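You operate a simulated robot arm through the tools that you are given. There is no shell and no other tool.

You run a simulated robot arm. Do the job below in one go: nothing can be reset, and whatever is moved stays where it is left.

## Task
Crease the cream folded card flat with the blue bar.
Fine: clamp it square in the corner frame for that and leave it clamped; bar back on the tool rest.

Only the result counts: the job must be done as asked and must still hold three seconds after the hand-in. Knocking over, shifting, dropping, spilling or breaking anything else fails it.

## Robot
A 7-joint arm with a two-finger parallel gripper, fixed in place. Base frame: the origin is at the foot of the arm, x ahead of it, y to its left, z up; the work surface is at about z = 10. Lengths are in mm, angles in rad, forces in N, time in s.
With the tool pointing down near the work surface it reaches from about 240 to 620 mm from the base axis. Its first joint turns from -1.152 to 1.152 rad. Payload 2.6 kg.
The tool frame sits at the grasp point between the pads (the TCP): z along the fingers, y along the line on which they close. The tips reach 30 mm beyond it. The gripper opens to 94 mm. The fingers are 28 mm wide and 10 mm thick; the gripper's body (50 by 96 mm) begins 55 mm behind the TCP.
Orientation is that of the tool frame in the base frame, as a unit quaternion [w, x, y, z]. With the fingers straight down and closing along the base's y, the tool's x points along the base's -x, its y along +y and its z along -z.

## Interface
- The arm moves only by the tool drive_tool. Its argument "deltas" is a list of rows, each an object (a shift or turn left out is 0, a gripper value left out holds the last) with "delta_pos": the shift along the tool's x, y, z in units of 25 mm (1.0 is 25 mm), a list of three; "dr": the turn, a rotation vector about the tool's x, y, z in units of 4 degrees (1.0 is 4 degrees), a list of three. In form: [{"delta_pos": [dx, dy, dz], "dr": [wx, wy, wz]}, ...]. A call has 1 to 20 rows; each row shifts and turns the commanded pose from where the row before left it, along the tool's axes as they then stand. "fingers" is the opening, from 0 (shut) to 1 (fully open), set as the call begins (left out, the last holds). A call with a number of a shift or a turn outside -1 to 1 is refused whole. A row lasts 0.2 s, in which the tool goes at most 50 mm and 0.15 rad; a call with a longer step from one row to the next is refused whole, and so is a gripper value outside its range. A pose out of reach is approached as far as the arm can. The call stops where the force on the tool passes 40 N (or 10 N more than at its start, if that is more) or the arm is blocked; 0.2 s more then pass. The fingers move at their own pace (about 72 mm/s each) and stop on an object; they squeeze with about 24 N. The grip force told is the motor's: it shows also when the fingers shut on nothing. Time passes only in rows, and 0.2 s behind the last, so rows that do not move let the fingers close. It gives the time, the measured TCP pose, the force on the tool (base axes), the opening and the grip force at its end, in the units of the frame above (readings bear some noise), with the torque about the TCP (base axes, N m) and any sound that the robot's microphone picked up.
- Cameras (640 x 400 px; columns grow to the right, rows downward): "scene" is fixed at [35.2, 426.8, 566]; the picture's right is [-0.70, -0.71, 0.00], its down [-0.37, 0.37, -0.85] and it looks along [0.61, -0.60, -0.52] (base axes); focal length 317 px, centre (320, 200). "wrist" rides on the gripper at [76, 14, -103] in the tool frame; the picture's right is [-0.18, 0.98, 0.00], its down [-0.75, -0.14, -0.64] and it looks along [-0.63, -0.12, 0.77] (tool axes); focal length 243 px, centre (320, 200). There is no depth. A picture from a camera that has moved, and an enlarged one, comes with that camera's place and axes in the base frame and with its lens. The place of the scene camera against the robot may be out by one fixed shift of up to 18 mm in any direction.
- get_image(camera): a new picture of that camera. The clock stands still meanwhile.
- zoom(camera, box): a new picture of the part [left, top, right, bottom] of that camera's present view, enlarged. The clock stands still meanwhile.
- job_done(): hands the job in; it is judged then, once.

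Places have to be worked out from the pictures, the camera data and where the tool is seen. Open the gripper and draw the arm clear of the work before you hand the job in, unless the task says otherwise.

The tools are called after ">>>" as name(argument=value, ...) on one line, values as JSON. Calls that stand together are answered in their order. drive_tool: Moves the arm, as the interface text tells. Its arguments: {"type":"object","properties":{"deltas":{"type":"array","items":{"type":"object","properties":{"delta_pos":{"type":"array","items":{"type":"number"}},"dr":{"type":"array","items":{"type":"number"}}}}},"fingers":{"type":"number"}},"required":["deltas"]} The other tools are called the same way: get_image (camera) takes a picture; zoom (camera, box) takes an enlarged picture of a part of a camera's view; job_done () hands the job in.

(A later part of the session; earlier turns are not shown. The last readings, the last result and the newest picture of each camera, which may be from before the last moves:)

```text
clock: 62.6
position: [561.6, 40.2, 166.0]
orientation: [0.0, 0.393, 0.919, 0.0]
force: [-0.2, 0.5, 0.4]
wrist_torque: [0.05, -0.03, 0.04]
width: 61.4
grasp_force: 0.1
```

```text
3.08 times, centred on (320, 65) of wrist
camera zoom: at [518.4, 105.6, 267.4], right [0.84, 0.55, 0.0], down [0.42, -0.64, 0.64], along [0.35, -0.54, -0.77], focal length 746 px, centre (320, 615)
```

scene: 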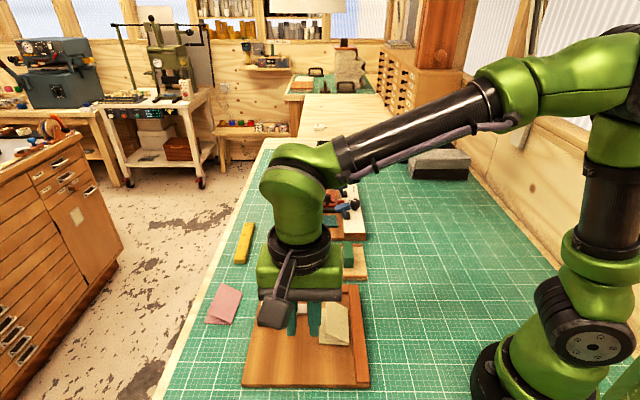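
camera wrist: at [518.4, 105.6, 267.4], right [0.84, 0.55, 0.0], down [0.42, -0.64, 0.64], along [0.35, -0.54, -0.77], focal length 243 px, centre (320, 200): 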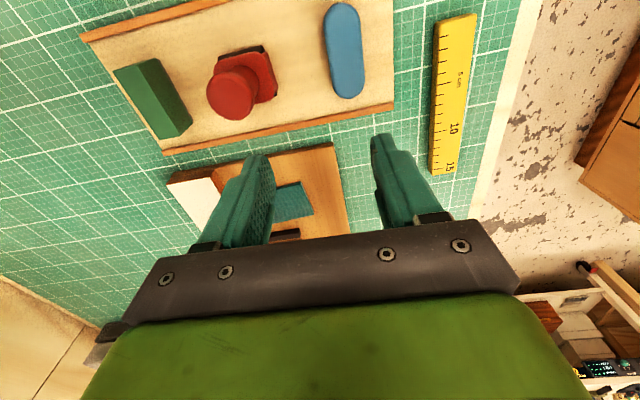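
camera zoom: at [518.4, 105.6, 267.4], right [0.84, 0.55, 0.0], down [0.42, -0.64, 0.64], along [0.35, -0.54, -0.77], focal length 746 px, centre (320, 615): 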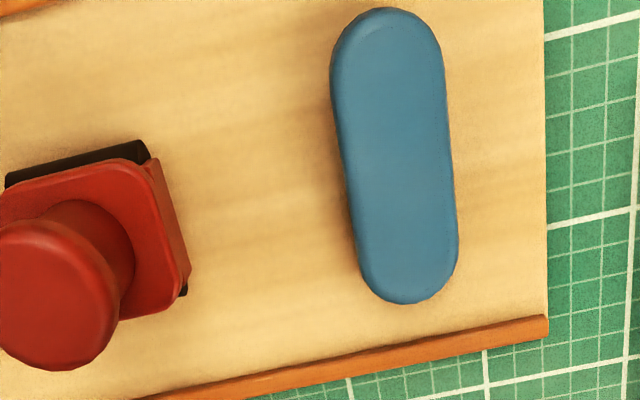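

The bar lies at about -46° like the frame, centred near (557,85), about 29 mm wide and spanning about z 13 to 33. I'll move over it, set a 51 mm opening, and come down partway to check alignment.

>>> drive_tool(deltas=[{"delta_pos": [0.715, 0.558, 0]}, {"delta_pos": [0.715, 0.558, 0]}, {"delta_pos": [0, 0, 0.9]}, {"delta_pos": [0, 0, 0.9]}, {"delta_pos": [0, 0, 0.9]}], fingers=0.54)

>>> get_image(camera="wrist")

>>> zoom(camera="wrist", box=[230, 90, 410, 230])

>>> zoom(camera="scene", box=[240, 210, 330, 280])

```text
clock: 63.8
position: [556.9, 87.9, 96.9]
orientation: [0.0, 0.394, 0.919, 0.0]
force: [0.4, -0.5, -0.8]
wrist_torque: [0.01, 0.0, 0.02]
width: 50.7
grasp_force: 0.1
```

```text
taken
camera wrist: at [513.7, 152.5, 199.1], right [0.84, 0.54, 0.0], down [0.42, -0.64, 0.64], along [0.35, -0.54, -0.77], focal length 243 px, centre (320, 200)
```

wrist: 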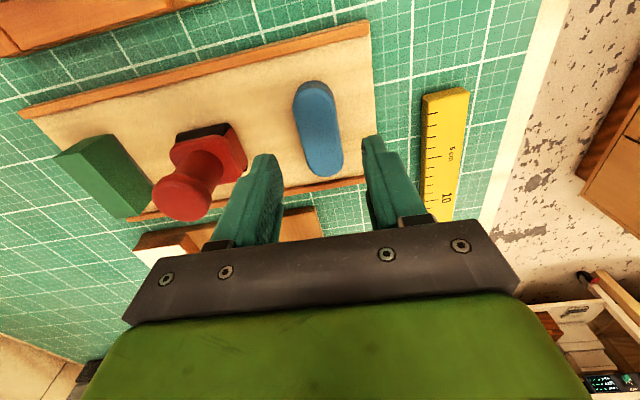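

```text
2.86 times, centred on (320, 160) of wrist
camera zoom: at [513.7, 152.5, 199.1], right [0.84, 0.54, 0.0], down [0.42, -0.64, 0.64], along [0.35, -0.54, -0.77], focal length 693 px, centre (320, 314)
```

zoom: 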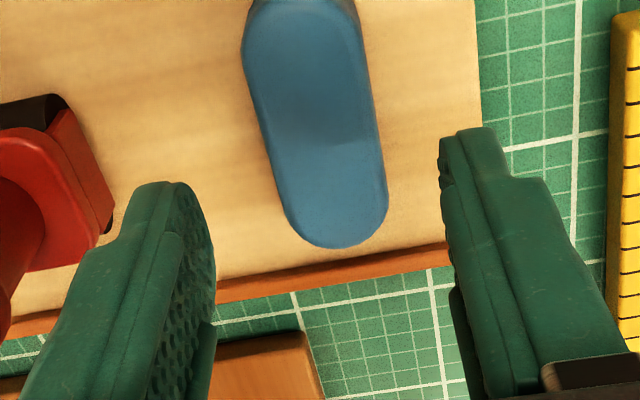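

```text
5.71 times, centred on (285, 245) of scene
camera zoom: at [35.2, 426.8, 566.0], right [-0.7, -0.71, 0.0], down [-0.37, 0.37, -0.85], along [0.61, -0.6, -0.52], focal length 1812 px, centre (520, -57)
```

zoom: 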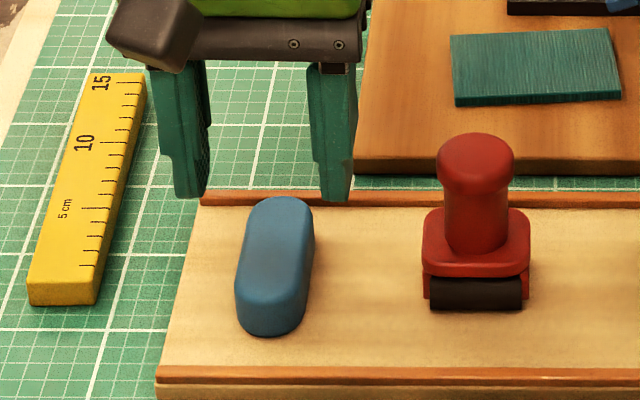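

The bar's centre is about 2 mm toward -x,-y of the tool's axes from where I am. I'll correct and lower until the tips straddle the bar's upper part, then check.

>>> drive_tool(deltas=[{"delta_pos": [-0.07, -0.065, 0]}, {"delta_pos": [0, 0, 0.6]}, {"delta_pos": [0, 0, 0.6]}, {"delta_pos": [0, 0, 0.4]}])

>>> zoom(camera="scene", box=[240, 220, 330, 280])

>>> zoom(camera="wrist", box=[230, 90, 410, 230])

```text
clock: 64.8
position: [556.9, 84.3, 58.0]
orientation: [0.0, 0.394, 0.919, 0.0]
force: [-1.0, -0.1, 0.3]
wrist_torque: [0.04, -0.02, 0.04]
width: 50.9
grasp_force: 0.1
```

```text
6.67 times, centred on (285, 250) of scene
camera zoom: at [35.2, 426.8, 566.0], right [-0.7, -0.71, 0.0], down [-0.37, 0.37, -0.85], along [0.61, -0.6, -0.52], focal length 2113 px, centre (553, -133)
```

zoom: 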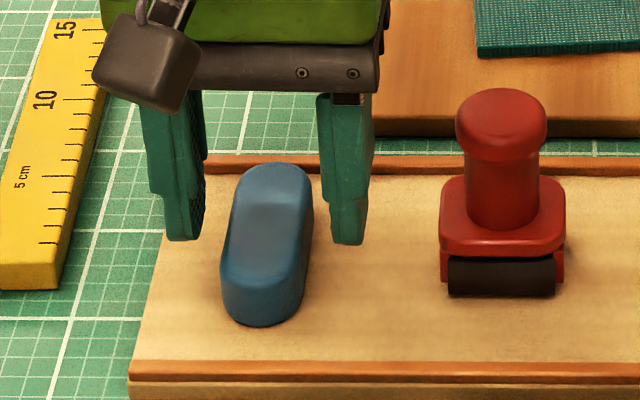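

```text
2.86 times, centred on (320, 160) of wrist
camera zoom: at [514.5, 149.6, 160.1], right [0.84, 0.54, 0.0], down [0.42, -0.64, 0.64], along [0.35, -0.54, -0.77], focal length 693 px, centre (320, 314)
```

zoom: 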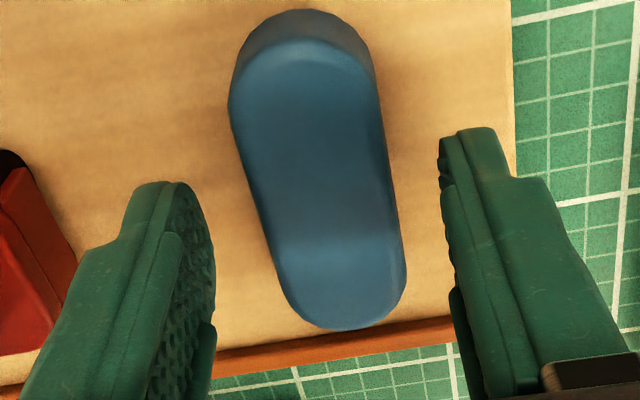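

The fingers straddle the bar evenly. I'll lower 5 mm more so about 10 mm of the bar stays free below the tips, then close.

>>> drive_tool(deltas=[{"delta_pos": [0, 0, 0.1]}, {"delta_pos": [0, 0, 0.12]}])

>>> drive_tool(deltas=[{"delta_pos": [0, 0, 0]}, {"delta_pos": [0, 0, 0]}, {"delta_pos": [0, 0, 0]}], fingers=0)

>>> zoom(camera="scene", box=[240, 220, 330, 280])

>>> zoom(camera="wrist", box=[230, 90, 410, 230])

```text
clock: 65.4
position: [556.5, 83.8, 51.8]
orientation: [-0.001, 0.394, 0.919, -0.001]
force: [-0.2, -0.5, -0.6]
wrist_torque: [0.01, 0.0, -0.02]
width: 50.7
grasp_force: 0.1
```

```text
clock: 66.2
position: [557.5, 85.8, 52.4]
orientation: [0.0, 0.395, 0.919, 0.0]
force: [-0.1, -0.2, 0.0]
wrist_torque: [0.0, -0.03, 0.01]
width: 29.0
grasp_force: 23.8
```

```text
6.67 times, centred on (285, 250) of scene
camera zoom: at [35.2, 426.8, 566.0], right [-0.7, -0.71, 0.0], down [-0.37, 0.37, -0.85], along [0.61, -0.6, -0.52], focal length 2113 px, centre (553, -133)
```

zoom: 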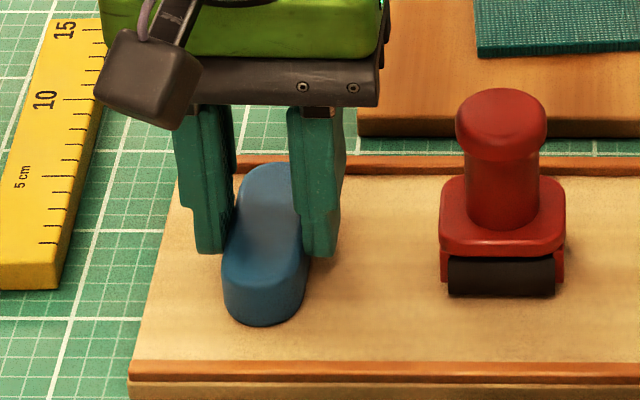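

```text
2.86 times, centred on (320, 160) of wrist
camera zoom: at [514.5, 149.8, 153.9], right [0.84, 0.55, 0.0], down [0.42, -0.64, 0.64], along [0.35, -0.54, -0.77], focal length 693 px, centre (320, 314)
```

zoom: 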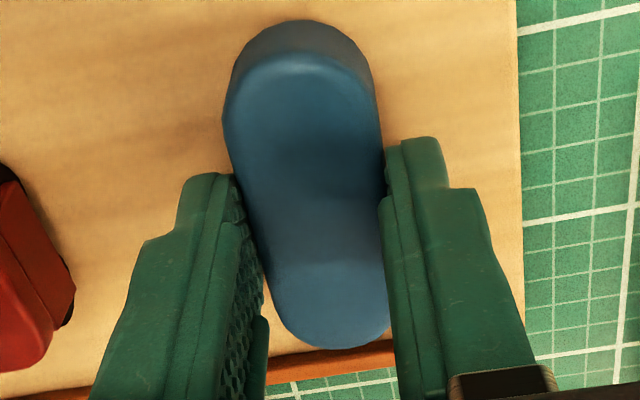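

The bar is gripped at 29.0 mm with clean forces. I'll lift it straight up 100 mm and check the hold.

>>> drive_tool(deltas=[{"delta_pos": [0, 0, -0.2]}, {"delta_pos": [0, 0, -0.4]}, {"delta_pos": [0, 0, -0.8]}, {"delta_pos": [0, 0, -0.8]}, {"delta_pos": [0, 0, -0.9]}, {"delta_pos": [0, 0, -0.9]}])

>>> get_image(camera="wrist")

>>> zoom(camera="scene", box=[240, 180, 330, 260])

```text
clock: 67.6
position: [557.2, 84.9, 151.9]
orientation: [0.0, 0.393, 0.92, 0.0]
force: [-0.7, 0.2, -1.4]
wrist_torque: [-0.01, 0.0, -0.02]
width: 29.1
grasp_force: 23.9
```

```text
taken
camera wrist: at [513.6, 150.1, 253.8], right [0.84, 0.55, 0.0], down [0.42, -0.64, 0.64], along [0.35, -0.54, -0.77], focal length 243 px, centre (320, 200)
```

wrist: 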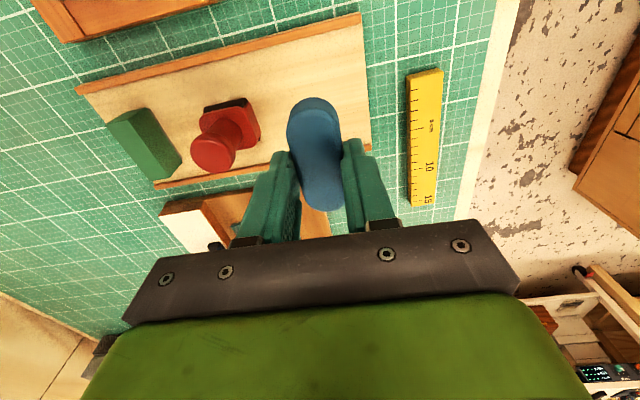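

```text
5.00 times, centred on (285, 220) of scene
camera zoom: at [35.2, 426.8, 566.0], right [-0.7, -0.71, 0.0], down [-0.37, 0.37, -0.85], along [0.61, -0.6, -0.52], focal length 1585 px, centre (495, 100)
```

zoom: 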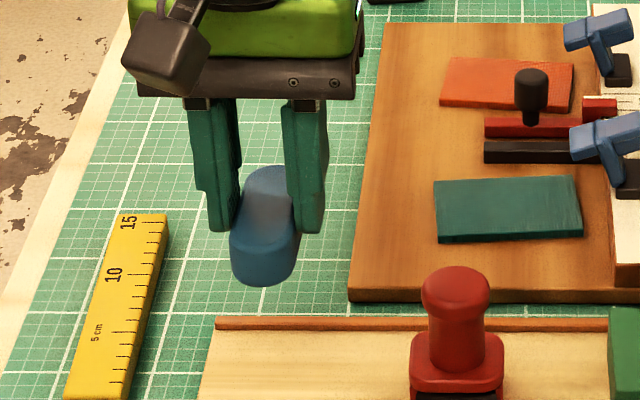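

The bar is held securely. I'll zoom to see how it sits between the fingers.

>>> zoom(camera="wrist", box=[240, 80, 400, 230])

```text
2.67 times, centred on (320, 155) of wrist
camera zoom: at [513.6, 150.1, 253.8], right [0.84, 0.55, 0.0], down [0.42, -0.64, 0.64], along [0.35, -0.54, -0.77], focal length 647 px, centre (320, 320)
```

zoom: 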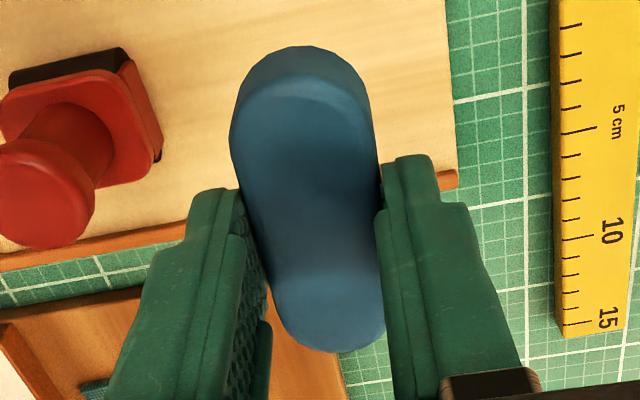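

The bar sits centred in the grip. I'll carry it at this height to above the near part of the fold.

>>> drive_tool(deltas=[{"delta_pos": [0.8775, -0.809, 0]}, {"delta_pos": [0.8775, -0.809, 0]}, {"delta_pos": [0.8775, -0.809, 0]}, {"delta_pos": [0.8775, -0.809, 0]}, {"delta_pos": [0.8775, -0.809, 0]}, {"delta_pos": [0.8775, -0.809, 0]}, {"delta_pos": [0.8775, -0.809, 0]}, {"delta_pos": [0.8775, -0.809, 0]}])

>>> drive_tool(deltas=[{"delta_pos": [0, 0, 0.9]}, {"delta_pos": [0, 0, 0.9]}, {"delta_pos": [0, 0, 0.6]}])

>>> get_image(camera="wrist")

>>> zoom(camera="scene", box=[280, 260, 390, 350])

```text
clock: 69.4
position: [317.7, 99.0, 152.6]
orientation: [0.0, 0.394, 0.919, 0.0]
force: [0.2, 0.2, 0.4]
wrist_torque: [0.01, 0.01, 0.03]
width: 29.0
grasp_force: 23.8
```

```text
clock: 70.2
position: [318.4, 99.2, 92.7]
orientation: [0.0, 0.394, 0.919, 0.001]
force: [-0.5, 0.1, -0.8]
wrist_torque: [0.01, 0.0, 0.0]
width: 28.9
grasp_force: 24.5
```

```text
taken
camera wrist: at [275.3, 164.4, 194.2], right [0.84, 0.54, 0.0], down [0.42, -0.64, 0.64], along [0.35, -0.54, -0.77], focal length 243 px, centre (320, 200)
```

wrist: 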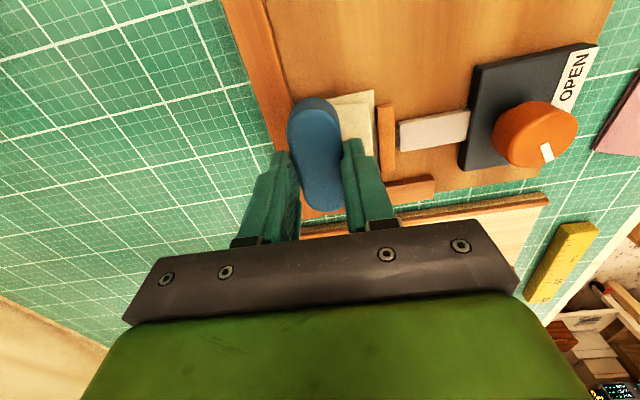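

```text
4.44 times, centred on (335, 305) of scene
camera zoom: at [35.2, 426.8, 566.0], right [-0.7, -0.71, 0.0], down [-0.37, 0.37, -0.85], along [0.61, -0.6, -0.52], focal length 1409 px, centre (253, -267)
```

zoom: 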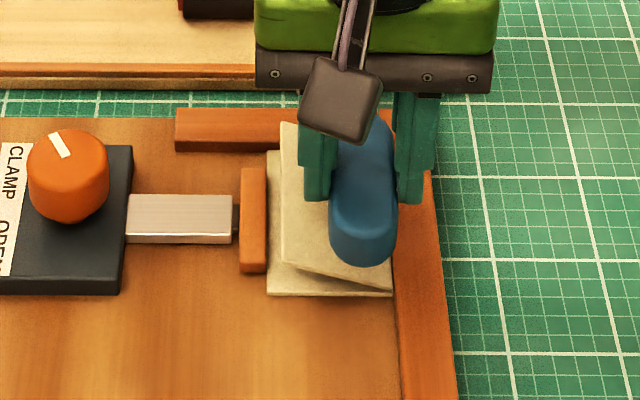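

The bar hangs over the fold, parallel to the long fence. I'll lower to about 10 mm above the card and check the gap to the fence.

>>> drive_tool(deltas=[{"delta_pos": [0, 0, 0.4]}, {"delta_pos": [0, 0, 0.4]}, {"delta_pos": [0, 0, 0.16]}])

>>> zoom(camera="wrist", box=[220, 50, 420, 220])

>>> zoom(camera="scene", box=[300, 280, 380, 340])

```text
clock: 71.0
position: [318.6, 99.3, 68.9]
orientation: [0.0, 0.394, 0.919, -0.001]
force: [0.2, 0.4, -0.5]
wrist_torque: [0.04, 0.02, 0.03]
width: 28.7
grasp_force: 23.3
```

```text
2.35 times, centred on (320, 135) of wrist
camera zoom: at [275.6, 164.4, 170.3], right [0.84, 0.55, 0.0], down [0.42, -0.64, 0.64], along [0.35, -0.54, -0.77], focal length 571 px, centre (320, 353)
```

zoom: 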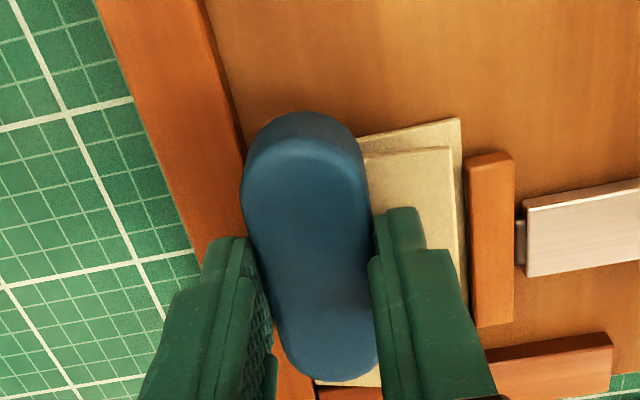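

```text
6.67 times, centred on (340, 310) of scene
camera zoom: at [35.2, 426.8, 566.0], right [-0.7, -0.71, 0.0], down [-0.37, 0.37, -0.85], along [0.61, -0.6, -0.52], focal length 2113 px, centre (187, -533)
```

zoom: 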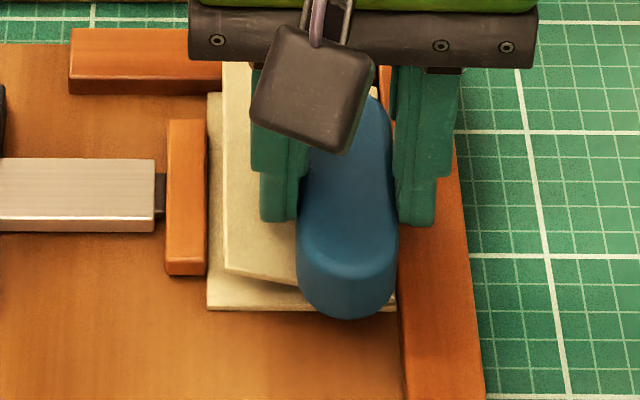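

The bar is parallel to the fence with about 1–2 mm of side clearance. I'll lower in small steps until it bears on the card.

>>> drive_tool(deltas=[{"delta_pos": [0, 0, 0.08]}, {"delta_pos": [0, 0, 0.08]}, {"delta_pos": [0, 0, 0.04]}])

```text
clock: 71.8
position: [319.9, 100.1, 63.4]
orientation: [0.0, 0.394, 0.919, 0.001]
force: [-1.7, 0.5, -0.8]
wrist_torque: [0.02, 0.0, 0.01]
width: 28.8
grasp_force: 23.6
```

>>> drive_tool(deltas=[{"delta_pos": [0, 0, 0.04]}, {"delta_pos": [0, 0, 0.04]}, {"delta_pos": [0, 0, 0]}])

>>> zoom(camera="scene", box=[300, 280, 380, 340])

```text
clock: 72.6
position: [319.4, 99.1, 60.9]
orientation: [-0.001, 0.394, 0.919, 0.0]
force: [0.9, 0.6, 0.7]
wrist_torque: [0.0, -0.05, -0.01]
width: 28.9
grasp_force: 24.2
```

```text
6.67 times, centred on (340, 310) of scene
camera zoom: at [35.2, 426.8, 566.0], right [-0.7, -0.71, 0.0], down [-0.37, 0.37, -0.85], along [0.61, -0.6, -0.52], focal length 2113 px, centre (187, -533)
```

zoom: 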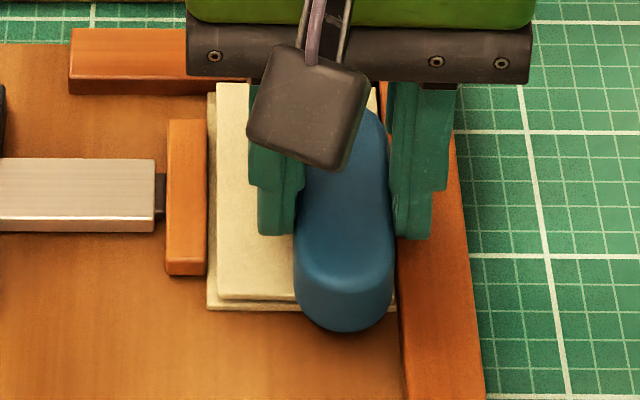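

The flap is going down under the bar with little force so far. I'll keep lowering in fine steps.

>>> drive_tool(deltas=[{"delta_pos": [0, 0, 0.04]}, {"delta_pos": [0, 0, 0]}])

```text
clock: 73.2
position: [319.4, 99.0, 59.4]
orientation: [0.001, 0.394, 0.919, 0.0]
force: [-1.6, -0.3, 4.7]
wrist_torque: [-0.06, 0.05, -0.06]
width: 28.7
grasp_force: 23.5
```

>>> drive_tool(deltas=[{"delta_pos": [0, 0, 0.02]}, {"delta_pos": [0, 0, 0]}])

```text
clock: 73.8
position: [319.6, 99.2, 59.3]
orientation: [0.002, 0.395, 0.919, 0.001]
force: [1.2, -1.5, 7.6]
wrist_torque: [-0.09, -0.07, 0.02]
width: 29.2
grasp_force: 24.0
```

Bearing now: 7.6 N. I'll press a bit more.

>>> drive_tool(deltas=[{"delta_pos": [0, 0, 0.02]}, {"delta_pos": [0, 0, 0]}])

>>> drive_tool(deltas=[{"delta_pos": [0, 0, 0.02]}, {"delta_pos": [0, 0, 0]}])

>>> zoom(camera="scene", box=[300, 280, 380, 340])

```text
clock: 74.4
position: [318.7, 100.6, 58.0]
orientation: [0.0, 0.393, 0.92, 0.001]
force: [-1.0, 0.3, 16.0]
wrist_torque: [-0.2, 0.01, -0.04]
width: 29.1
grasp_force: 23.9
```

```text
clock: 75.0
position: [319.9, 99.9, 57.9]
orientation: [0.0, 0.393, 0.919, 0.0]
force: [1.2, -1.4, 19.1]
wrist_torque: [-0.17, -0.08, -0.01]
width: 29.0
grasp_force: 24.7
```

```text
6.67 times, centred on (340, 310) of scene
camera zoom: at [35.2, 426.8, 566.0], right [-0.7, -0.71, 0.0], down [-0.37, 0.37, -0.85], along [0.61, -0.6, -0.52], focal length 2113 px, centre (187, -533)
```

zoom: 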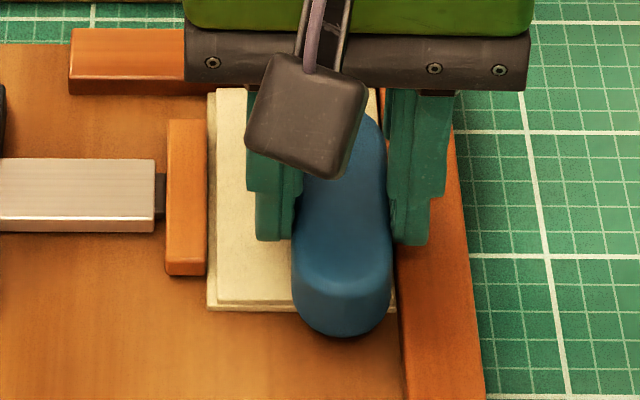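

19 N of press with the flap flat under the bar. Now I stroke along the fold toward the short fence in small steps, watching the force.

>>> drive_tool(deltas=[{"delta_pos": [-0.1, 0, 0]}, {"delta_pos": [-0.1, 0, 0]}, {"delta_pos": [-0.1, 0, 0]}, {"delta_pos": [-0.1, 0, 0]}])

>>> zoom(camera="scene", box=[300, 280, 380, 340])

```text
clock: 76.0
position: [328.1, 92.5, 58.1]
orientation: [0.0, 0.393, 0.919, 0.0]
force: [-3.4, 5.2, 15.4]
wrist_torque: [0.17, 0.23, -0.02]
width: 29.2
grasp_force: 23.9
```

```text
6.67 times, centred on (340, 310) of scene
camera zoom: at [35.2, 426.8, 566.0], right [-0.7, -0.71, 0.0], down [-0.37, 0.37, -0.85], along [0.61, -0.6, -0.52], focal length 2113 px, centre (187, -533)
```

zoom: 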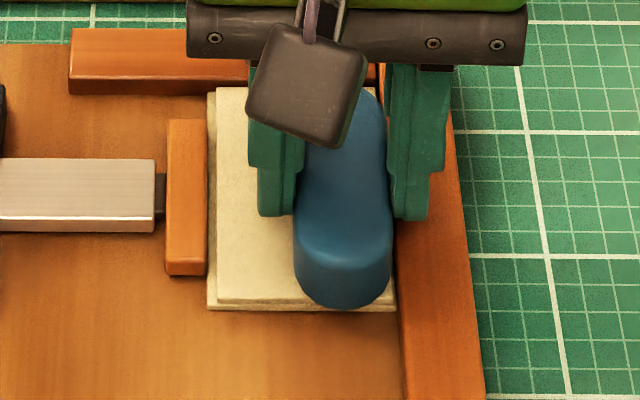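

The stroke goes smoothly with about 15 N. I'll add a quarter millimetre of press and carry on toward the far end.

>>> drive_tool(deltas=[{"delta_pos": [-0.1, 0, 0.01]}, {"delta_pos": [-0.1, 0, 0]}, {"delta_pos": [-0.1, 0, 0]}, {"delta_pos": [-0.1, 0, 0]}, {"delta_pos": [-0.06, 0, 0]}])

>>> zoom(camera="wrist", box=[220, 50, 420, 220])

>>> zoom(camera="scene", box=[300, 280, 380, 340])

```text
clock: 77.2
position: [333.7, 85.8, 57.7]
orientation: [0.0, 0.394, 0.919, 0.0]
force: [-4.1, 3.9, 14.5]
wrist_torque: [0.17, 0.16, -0.07]
width: 28.9
grasp_force: 23.5
```

```text
2.35 times, centred on (320, 135) of wrist
camera zoom: at [291.3, 149.4, 160.0], right [0.84, 0.54, 0.0], down [0.42, -0.64, 0.64], along [0.35, -0.54, -0.77], focal length 571 px, centre (320, 353)
```

zoom: 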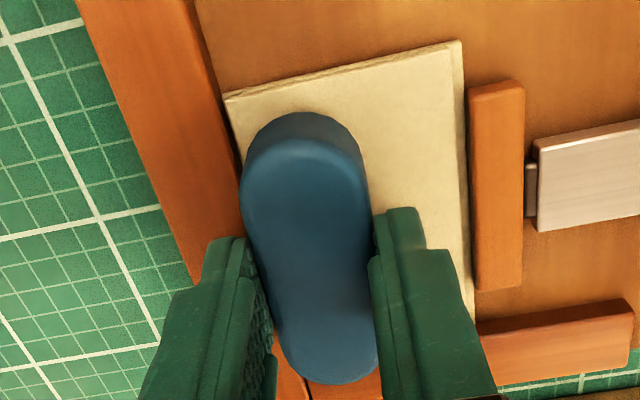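

```text
6.67 times, centred on (340, 310) of scene
camera zoom: at [35.2, 426.8, 566.0], right [-0.7, -0.71, 0.0], down [-0.37, 0.37, -0.85], along [0.61, -0.6, -0.52], focal length 2113 px, centre (187, -533)
```

zoom: 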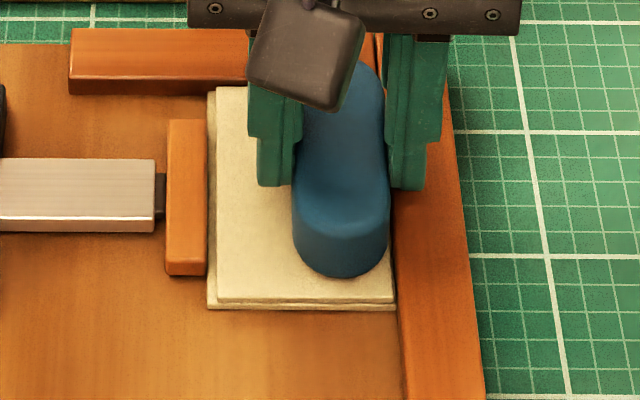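

The flap stays flat behind the bar. I'll finish the stroke with 5 mm more toward the short fence.

>>> drive_tool(deltas=[{"delta_pos": [-0.05, 0, 0.01]}, {"delta_pos": [-0.05, 0, 0]}, {"delta_pos": [-0.05, 0, 0]}, {"delta_pos": [-0.05, 0, 0]}])

>>> zoom(camera="scene", box=[300, 270, 380, 330])

```text
clock: 78.2
position: [339.0, 81.5, 57.6]
orientation: [0.0, 0.394, 0.919, 0.0]
force: [-5.4, 5.2, 18.0]
wrist_torque: [0.18, 0.26, -0.03]
width: 29.1
grasp_force: 24.2
```

```text
6.67 times, centred on (340, 300) of scene
camera zoom: at [35.2, 426.8, 566.0], right [-0.7, -0.71, 0.0], down [-0.37, 0.37, -0.85], along [0.61, -0.6, -0.52], focal length 2113 px, centre (187, -467)
```

zoom: 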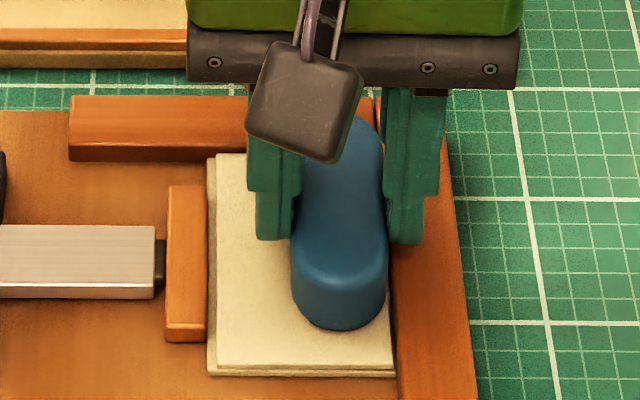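

Stroke done to the far end at about 18 N. I'll lift 25 mm and see whether the card stays flat.

>>> drive_tool(deltas=[{"delta_pos": [0, 0, -0.2]}, {"delta_pos": [0, 0, -0.4]}, {"delta_pos": [0, 0, -0.4]}])

>>> zoom(camera="scene", box=[300, 270, 380, 330])

>>> zoom(camera="wrist", box=[220, 50, 420, 220])

```text
clock: 79.0
position: [338.6, 80.0, 81.5]
orientation: [0.0, 0.395, 0.919, 0.001]
force: [-0.5, 0.0, -0.3]
wrist_torque: [-0.01, 0.03, -0.02]
width: 29.0
grasp_force: 23.9
```

```text
6.67 times, centred on (340, 300) of scene
camera zoom: at [35.2, 426.8, 566.0], right [-0.7, -0.71, 0.0], down [-0.37, 0.37, -0.85], along [0.61, -0.6, -0.52], focal length 2113 px, centre (187, -467)
```

zoom: 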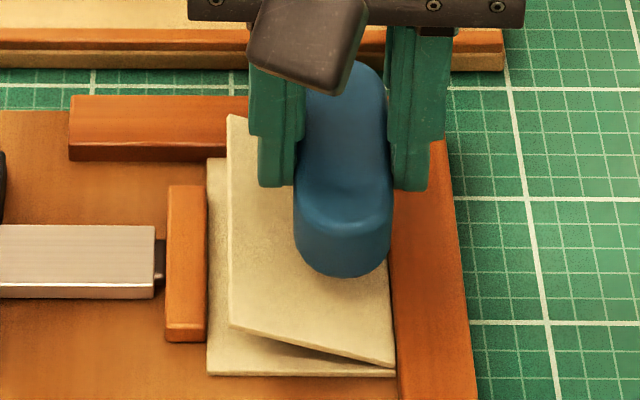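

```text
2.35 times, centred on (320, 135) of wrist
camera zoom: at [294.9, 145.8, 183.9], right [0.84, 0.54, 0.0], down [0.42, -0.64, 0.64], along [0.35, -0.54, -0.77], focal length 571 px, centre (320, 353)
```

zoom: 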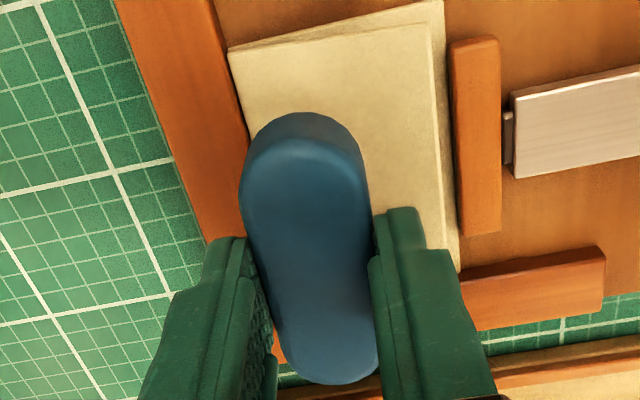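

The flap sprang back to nearly the same angle, so one pass at 15–18 N wasn't enough. I'll return to the near end and stroke again with a firmer press of about 28–30 N.

>>> drive_tool(deltas=[{"delta_pos": [0.66, 0, 0]}, {"delta_pos": [0.66, 0, 0]}, {"delta_pos": [0, 0, 0.4]}, {"delta_pos": [0, 0, 0.4]}, {"delta_pos": [0, 0, 0.1]}, {"delta_pos": [0, 0, 0.04]}, {"delta_pos": [0, 0, 0.04]}, {"delta_pos": [0, 0, 0]}])

>>> zoom(camera="scene", box=[300, 280, 380, 340])

```text
clock: 80.8
position: [315.9, 105.1, 57.6]
orientation: [0.0, 0.394, 0.919, 0.0]
force: [-1.8, -0.6, 5.5]
wrist_torque: [-0.06, -0.01, -0.03]
width: 28.9
grasp_force: 24.0
```

```text
6.67 times, centred on (340, 310) of scene
camera zoom: at [35.2, 426.8, 566.0], right [-0.7, -0.71, 0.0], down [-0.37, 0.37, -0.85], along [0.61, -0.6, -0.52], focal length 2113 px, centre (187, -533)
```

zoom: 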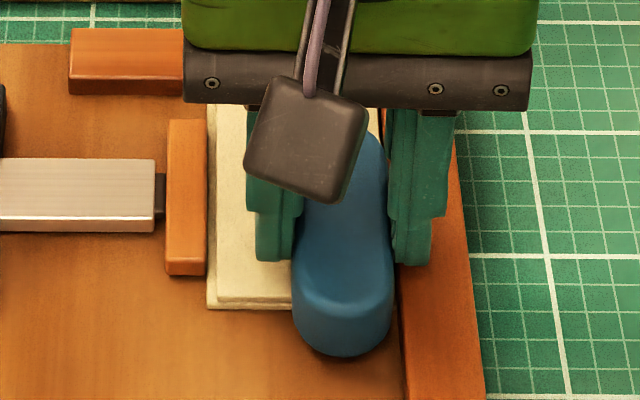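

Contact is 5.5 N at the same height that gave 19 N before, so the bar crept up about 1 mm in the grip. I'll press further in half-millimetre steps and see how much force the grip will pass.

>>> drive_tool(deltas=[{"delta_pos": [0, 0, 0.02]}, {"delta_pos": [0, 0, 0.02]}, {"delta_pos": [0, 0, 0]}])

>>> drive_tool(deltas=[{"delta_pos": [0, 0, 0.02]}, {"delta_pos": [0, 0, 0]}, {"delta_pos": [0, 0, 0]}])

```text
clock: 81.6
position: [316.4, 104.6, 57.9]
orientation: [0.0, 0.394, 0.919, 0.002]
force: [-0.8, -0.1, 11.3]
wrist_torque: [-0.17, -0.02, -0.02]
width: 29.0
grasp_force: 24.0
```

```text
clock: 82.4
position: [316.6, 104.6, 57.1]
orientation: [0.0, 0.394, 0.919, 0.001]
force: [0.4, -1.4, 14.9]
wrist_torque: [-0.17, -0.03, -0.02]
width: 29.1
grasp_force: 24.1
```

15 N with the load centred on the fold side of the bar. I'll press deeper in small steps toward 28 N.

>>> drive_tool(deltas=[{"delta_pos": [0, 0, 0.02]}, {"delta_pos": [0, 0, 0.02]}, {"delta_pos": [0, 0, 0]}])

>>> drive_tool(deltas=[{"delta_pos": [0, 0, 0.02]}, {"delta_pos": [0, 0, 0.02]}, {"delta_pos": [0, 0, 0]}])

>>> zoom(camera="scene", box=[300, 280, 380, 340])

>>> zoom(camera="wrist", box=[220, 50, 420, 220])

```text
clock: 83.2
position: [316.2, 104.4, 55.9]
orientation: [0.0, 0.394, 0.919, 0.001]
force: [0.5, 3.1, 18.8]
wrist_torque: [0.03, -0.01, 0.01]
width: 29.1
grasp_force: 23.4
```

```text
clock: 84.0
position: [316.2, 104.6, 54.4]
orientation: [0.0, 0.393, 0.919, 0.001]
force: [3.2, 7.0, 19.6]
wrist_torque: [0.1, -0.06, 0.03]
width: 29.2
grasp_force: 24.2
```

```text
6.67 times, centred on (340, 310) of scene
camera zoom: at [35.2, 426.8, 566.0], right [-0.7, -0.71, 0.0], down [-0.37, 0.37, -0.85], along [0.61, -0.6, -0.52], focal length 2113 px, centre (187, -533)
```

zoom: 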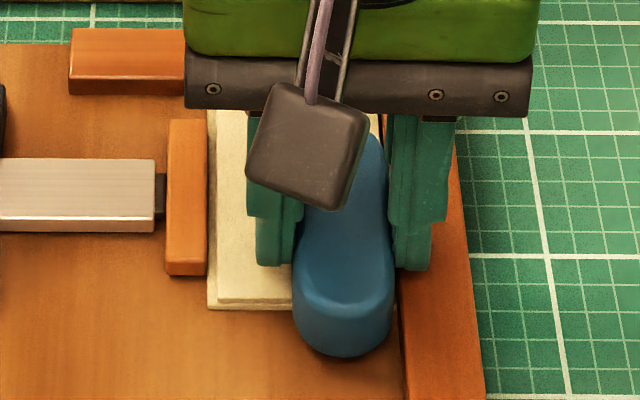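

```text
2.35 times, centred on (320, 135) of wrist
camera zoom: at [272.4, 169.0, 157.3], right [0.84, 0.55, 0.0], down [0.42, -0.64, 0.64], along [0.35, -0.54, -0.77], focal length 571 px, centre (320, 353)
```

zoom: 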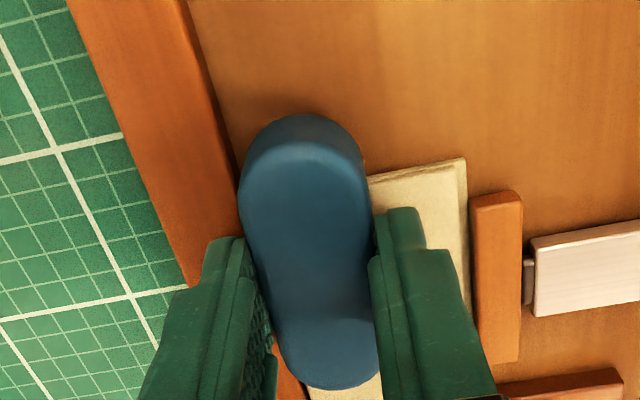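

The press tops out near 20 N because the bar slides up in the grip, so force alone won't do it. While the flap is held flat, I'll look closely at how high the card's fold stands against the fences.

>>> zoom(camera="scene", box=[305, 275, 345, 300])

>>> zoom(camera="scene", box=[310, 305, 370, 340])

>>> zoom(camera="wrist", box=[340, 110, 440, 220])

```text
16.00 times, centred on (325, 288) of scene
camera zoom: at [35.2, 426.8, 566.0], right [-0.7, -0.71, 0.0], down [-0.37, 0.37, -0.85], along [0.61, -0.6, -0.52], focal length 5072 px, centre (240, -1200)
```

zoom: 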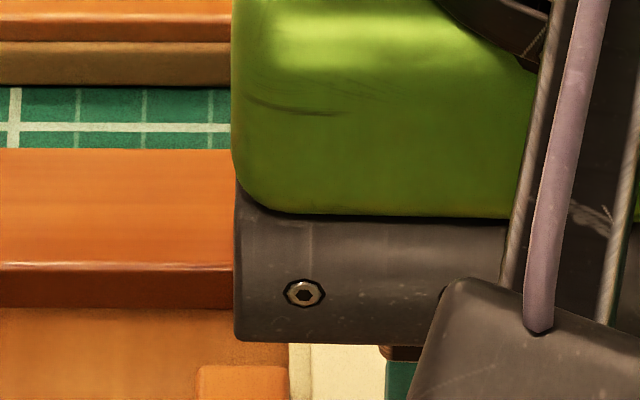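

```text
10.67 times, centred on (340, 322) of scene
camera zoom: at [35.2, 426.8, 566.0], right [-0.7, -0.71, 0.0], down [-0.37, 0.37, -0.85], along [0.61, -0.6, -0.52], focal length 3382 px, centre (107, -1107)
```

zoom: 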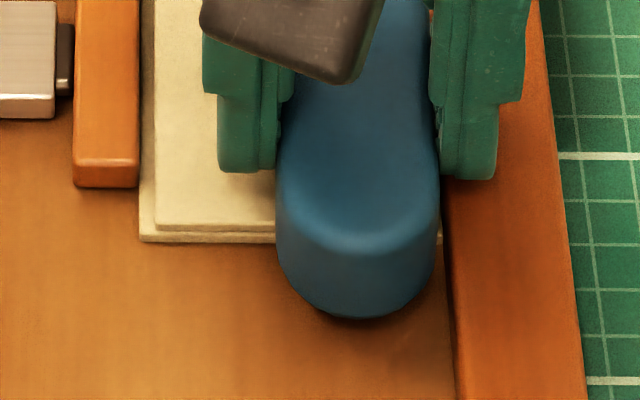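

```text
3.64 times, centred on (390, 165) of wrist
camera zoom: at [272.4, 169.0, 157.3], right [0.84, 0.55, 0.0], down [0.42, -0.64, 0.64], along [0.35, -0.54, -0.77], focal length 882 px, centre (66, 327)
```

zoom: 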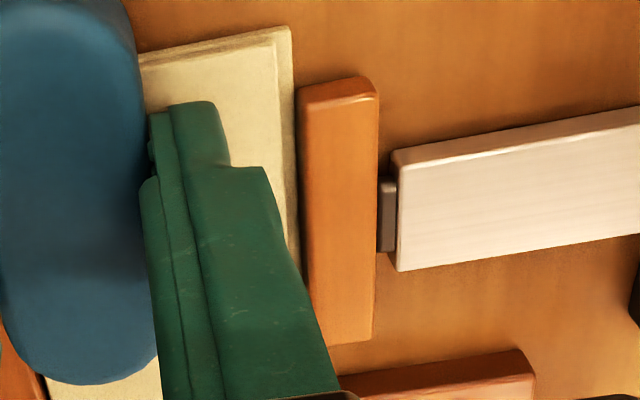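

The fences stand about 8 mm and the pressed card about 4–5 mm, so the bar has to work beside the fence. To load the fold itself I'll regrip the bar with more of it free, then press with it tilted slightly so its fence-side edge bears on the fold. First I lift and carry it to the free part of the board.

>>> drive_tool(deltas=[{"delta_pos": [0, 0, -0.4]}, {"delta_pos": [0, 0, -0.8]}, {"delta_pos": [0.86, 0.17, 0]}, {"delta_pos": [0.86, 0.17, 0]}, {"delta_pos": [0.86, 0.17, 0]}, {"delta_pos": [0, 0, 0.6]}, {"delta_pos": [0, 0, 0.5]}])

>>> zoom(camera="scene", box=[280, 270, 380, 380])

```text
clock: 85.6
position: [278.9, 160.3, 57.9]
orientation: [0.0, 0.394, 0.919, -0.001]
force: [-0.2, 0.9, -0.8]
wrist_torque: [-0.04, -0.02, 0.03]
width: 28.8
grasp_force: 24.1
```

```text
3.64 times, centred on (330, 325) of scene
camera zoom: at [35.2, 426.8, 566.0], right [-0.7, -0.71, 0.0], down [-0.37, 0.37, -0.85], along [0.61, -0.6, -0.52], focal length 1153 px, centre (284, -254)
```

zoom: 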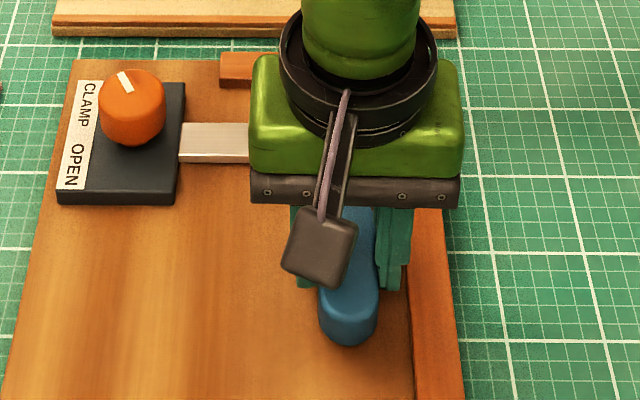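

Over free board now. I'll set the bar down gently.

>>> drive_tool(deltas=[{"delta_pos": [0, 0, 0.1]}, {"delta_pos": [0, 0, 0.06]}, {"delta_pos": [0, 0, 0.06]}, {"delta_pos": [0, 0, 0.04]}, {"delta_pos": [0, 0, 0]}])

```text
clock: 86.8
position: [279.2, 160.1, 50.9]
orientation: [0.0, 0.394, 0.919, -0.001]
force: [0.9, -0.1, -0.8]
wrist_torque: [-0.02, 0.01, 0.01]
width: 29.1
grasp_force: 23.9
```

>>> drive_tool(deltas=[{"delta_pos": [0, 0, 0.03]}, {"delta_pos": [0, 0, 0.03]}, {"delta_pos": [0, 0, 0]}])

```text
clock: 87.6
position: [279.6, 159.4, 49.3]
orientation: [0.0, 0.394, 0.919, 0.001]
force: [-1.9, -2.0, 11.4]
wrist_torque: [0.19, 0.31, 0.06]
width: 29.2
grasp_force: 23.6
```

The bar touched down on its near end first: it had pitched a little in the grip. I'll release it so it lies flat, raise 3 mm, and grip it afresh.

>>> drive_tool(deltas=[{"delta_pos": [0, 0, 0]}, {"delta_pos": [0, 0, 0]}, {"delta_pos": [0, 0, 0]}], fingers=0.5)

>>> drive_tool(deltas=[{"delta_pos": [0, 0, -0.11]}, {"delta_pos": [0, 0, 0]}])

>>> zoom(camera="wrist", box=[220, 50, 420, 220])

>>> zoom(camera="scene", box=[300, 310, 380, 380])

```text
clock: 88.4
position: [279.6, 160.8, 50.0]
orientation: [0.0, 0.393, 0.919, 0.001]
force: [7.0, 6.0, -7.4]
wrist_torque: [0.42, -0.32, 0.1]
width: 41.4
grasp_force: 0.1
```

```text
clock: 89.0
position: [280.0, 158.0, 51.7]
orientation: [0.0, 0.394, 0.919, -0.001]
force: [0.3, 0.2, 0.9]
wrist_torque: [0.02, -0.02, 0.0]
width: 47.1
grasp_force: 0.0
```

```text
2.35 times, centred on (320, 135) of wrist
camera zoom: at [236.2, 224.4, 153.8], right [0.84, 0.54, 0.0], down [0.42, -0.64, 0.64], along [0.35, -0.54, -0.77], focal length 571 px, centre (320, 353)
```

zoom: 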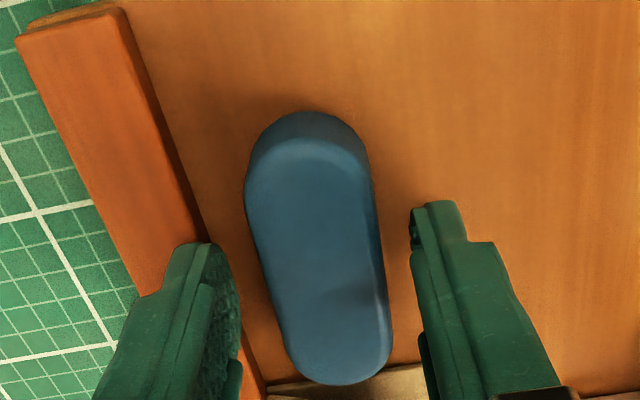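

```text
5.71 times, centred on (340, 345) of scene
camera zoom: at [35.2, 426.8, 566.0], right [-0.7, -0.71, 0.0], down [-0.37, 0.37, -0.85], along [0.61, -0.6, -0.52], focal length 1812 px, centre (206, -629)
```

zoom: 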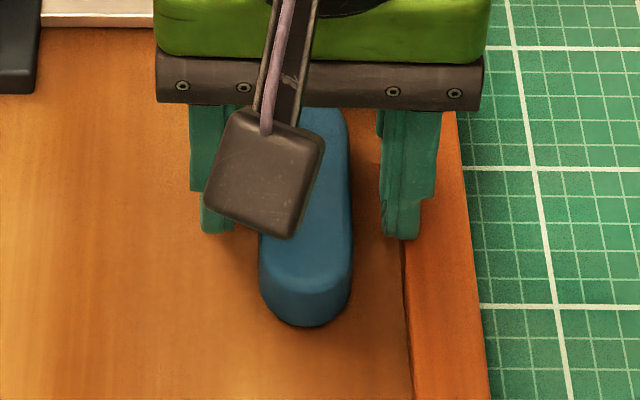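

On opening, the fence-side finger pressed lightly on the long fence, so I'll use smaller openings here. The bar lies flat, so I'll grip it now and check that the frame hasn't moved.

>>> drive_tool(deltas=[{"delta_pos": [0, 0, 0]}, {"delta_pos": [0, 0, 0]}, {"delta_pos": [0, 0, 0]}], fingers=0)

>>> zoom(camera="scene", box=[200, 270, 400, 395])

```text
clock: 89.8
position: [279.9, 159.0, 51.6]
orientation: [0.0, 0.393, 0.919, 0.0]
force: [-0.5, -0.2, 0.5]
wrist_torque: [0.01, 0.01, 0.04]
width: 28.8
grasp_force: 24.3
```

```text
3.20 times, centred on (300, 332) of scene
camera zoom: at [35.2, 426.8, 566.0], right [-0.7, -0.71, 0.0], down [-0.37, 0.37, -0.85], along [0.61, -0.6, -0.52], focal length 1014 px, centre (384, -224)
```

zoom: 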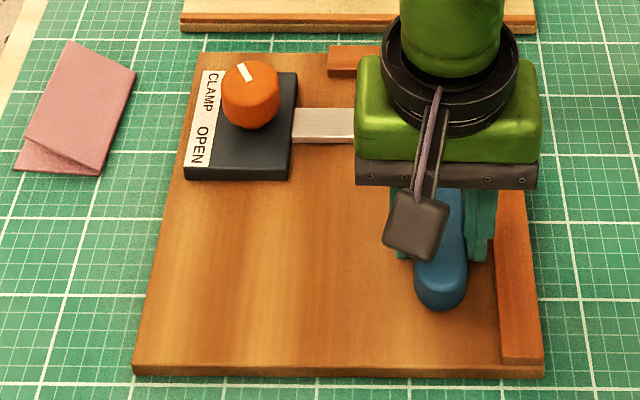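

The frame's corners are exactly where they were. I'll lift, tilt 5° so the bar's fence-side edge is lowest, move over the near part of the fold close to the fence, and lower to just above the card.

>>> drive_tool(deltas=[{"delta_pos": [0, 0, -0.5]}, {"delta_pos": [0, 0, -0.7]}, {"dr": [-0.625, 0, 0]}, {"dr": [-0.625, 0, 0]}, {"delta_pos": [-0.869, -0.223, -0.0195]}, {"delta_pos": [-0.869, -0.223, -0.0195]}, {"delta_pos": [-0.869, -0.223, -0.0195]}, {"delta_pos": [0, -0.034, 0.3885]}, {"delta_pos": [0, -0.034, 0.3885]}])

>>> zoom(camera="wrist", box=[220, 50, 420, 220])

>>> zoom(camera="scene", box=[300, 280, 380, 340])

```text
clock: 91.8
position: [311.0, 100.9, 62.3]
orientation: [0.017, 0.393, 0.918, 0.04]
force: [0.4, -0.1, 0.0]
wrist_torque: [0.0, 0.01, 0.04]
width: 28.9
grasp_force: 24.1
```

```text
2.35 times, centred on (320, 135) of wrist
camera zoom: at [262.9, 159.2, 165.6], right [0.84, 0.54, 0.09], down [0.38, -0.68, 0.63], along [0.4, -0.49, -0.77], focal length 571 px, centre (320, 353)
```

zoom: 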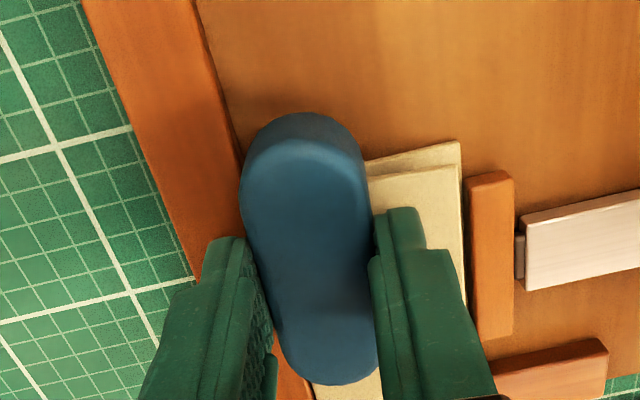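

```text
6.67 times, centred on (340, 310) of scene
camera zoom: at [35.2, 426.8, 566.0], right [-0.7, -0.71, 0.0], down [-0.37, 0.37, -0.85], along [0.61, -0.6, -0.52], focal length 2113 px, centre (187, -533)
```

zoom: 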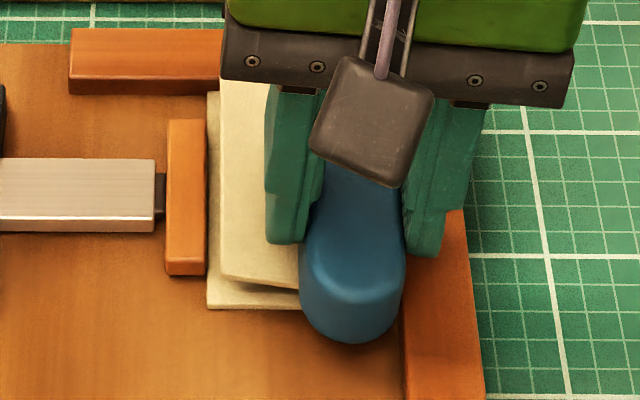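

The bar leans toward the fence as wanted. I'll shift 0.7 mm off the fence for safety and lower in small steps, watching whether it meets the fence top or the card.

>>> drive_tool(deltas=[{"delta_pos": [0, 0.028, 0.0025]}, {"delta_pos": [0, -0.0035, 0.04]}, {"delta_pos": [0, -0.0035, 0.04]}, {"delta_pos": [0, 0, 0]}])

>>> drive_tool(deltas=[{"delta_pos": [0, -0.0035, 0.04]}, {"delta_pos": [0, -0.0017, 0.02]}, {"delta_pos": [0, 0, 0]}])

>>> zoom(camera="scene", box=[310, 300, 370, 340])

```text
clock: 92.8
position: [312.4, 100.7, 61.0]
orientation: [0.017, 0.393, 0.918, 0.041]
force: [-0.5, 0.0, -0.3]
wrist_torque: [0.05, -0.01, 0.01]
width: 29.1
grasp_force: 23.7
```

```text
clock: 93.6
position: [313.2, 101.4, 58.8]
orientation: [0.017, 0.393, 0.918, 0.04]
force: [0.5, 0.2, 0.5]
wrist_torque: [0.0, 0.0, 0.0]
width: 29.1
grasp_force: 23.5
```

```text
10.00 times, centred on (340, 320) of scene
camera zoom: at [35.2, 426.8, 566.0], right [-0.7, -0.71, 0.0], down [-0.37, 0.37, -0.85], along [0.61, -0.6, -0.52], focal length 3170 px, centre (120, -1000)
```

zoom: 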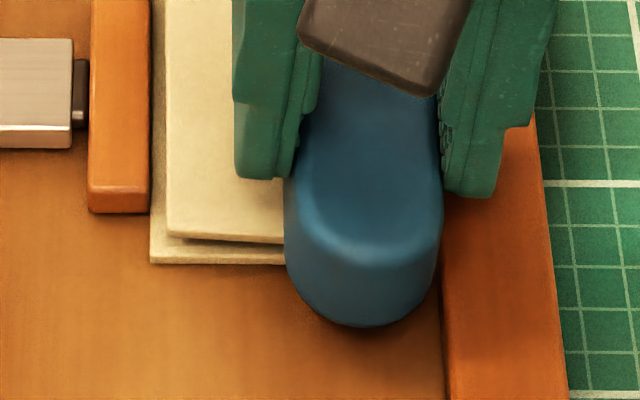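

The bar's low edge is now below the fence top and free. I'll lower further to touch the card.

>>> drive_tool(deltas=[{"delta_pos": [0, -0.0017, 0.02]}, {"delta_pos": [0, -0.0017, 0.02]}, {"delta_pos": [0, 0, 0]}])

>>> drive_tool(deltas=[{"delta_pos": [0, -0.0017, 0.02]}, {"delta_pos": [0, 0, 0]}])

```text
clock: 94.4
position: [312.8, 101.9, 58.7]
orientation: [0.018, 0.393, 0.918, 0.041]
force: [-0.6, -2.0, 10.1]
wrist_torque: [-0.22, 0.08, -0.06]
width: 29.1
grasp_force: 24.3
```

```text
clock: 95.0
position: [313.2, 101.3, 58.3]
orientation: [0.017, 0.393, 0.918, 0.041]
force: [-0.7, -2.0, 12.3]
wrist_torque: [-0.29, 0.04, -0.01]
width: 29.1
grasp_force: 23.6
```

12 N with the load right at the fold line. Now I stroke toward the short fence.

>>> drive_tool(deltas=[{"delta_pos": [-0.1, 0, 0.005]}, {"delta_pos": [-0.1, 0, 0]}, {"delta_pos": [-0.1, 0, 0]}, {"delta_pos": [-0.1, 0, 0]}])

>>> drive_tool(deltas=[{"delta_pos": [-0.1, 0, 0.008]}, {"delta_pos": [-0.1, 0, 0]}, {"delta_pos": [-0.1, 0, 0]}, {"delta_pos": [-0.1, 0, 0]}])

>>> zoom(camera="scene", box=[300, 270, 380, 330])

```text
clock: 96.0
position: [320.4, 94.9, 56.6]
orientation: [0.018, 0.394, 0.918, 0.04]
force: [-3.8, 3.7, 13.8]
wrist_torque: [-0.01, 0.25, -0.07]
width: 29.2
grasp_force: 24.3
```

```text
clock: 97.0
position: [325.5, 87.7, 57.2]
orientation: [0.017, 0.393, 0.918, 0.039]
force: [-2.4, 5.9, 10.7]
wrist_torque: [0.16, 0.22, 0.05]
width: 29.1
grasp_force: 23.9
```

```text
6.67 times, centred on (340, 300) of scene
camera zoom: at [35.2, 426.8, 566.0], right [-0.7, -0.71, 0.0], down [-0.37, 0.37, -0.85], along [0.61, -0.6, -0.52], focal length 2113 px, centre (187, -467)
```

zoom: 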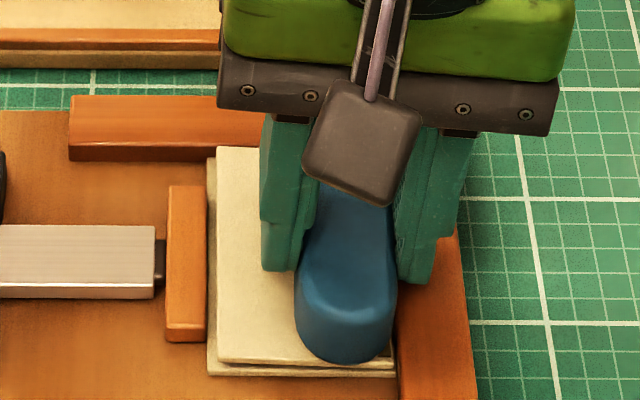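

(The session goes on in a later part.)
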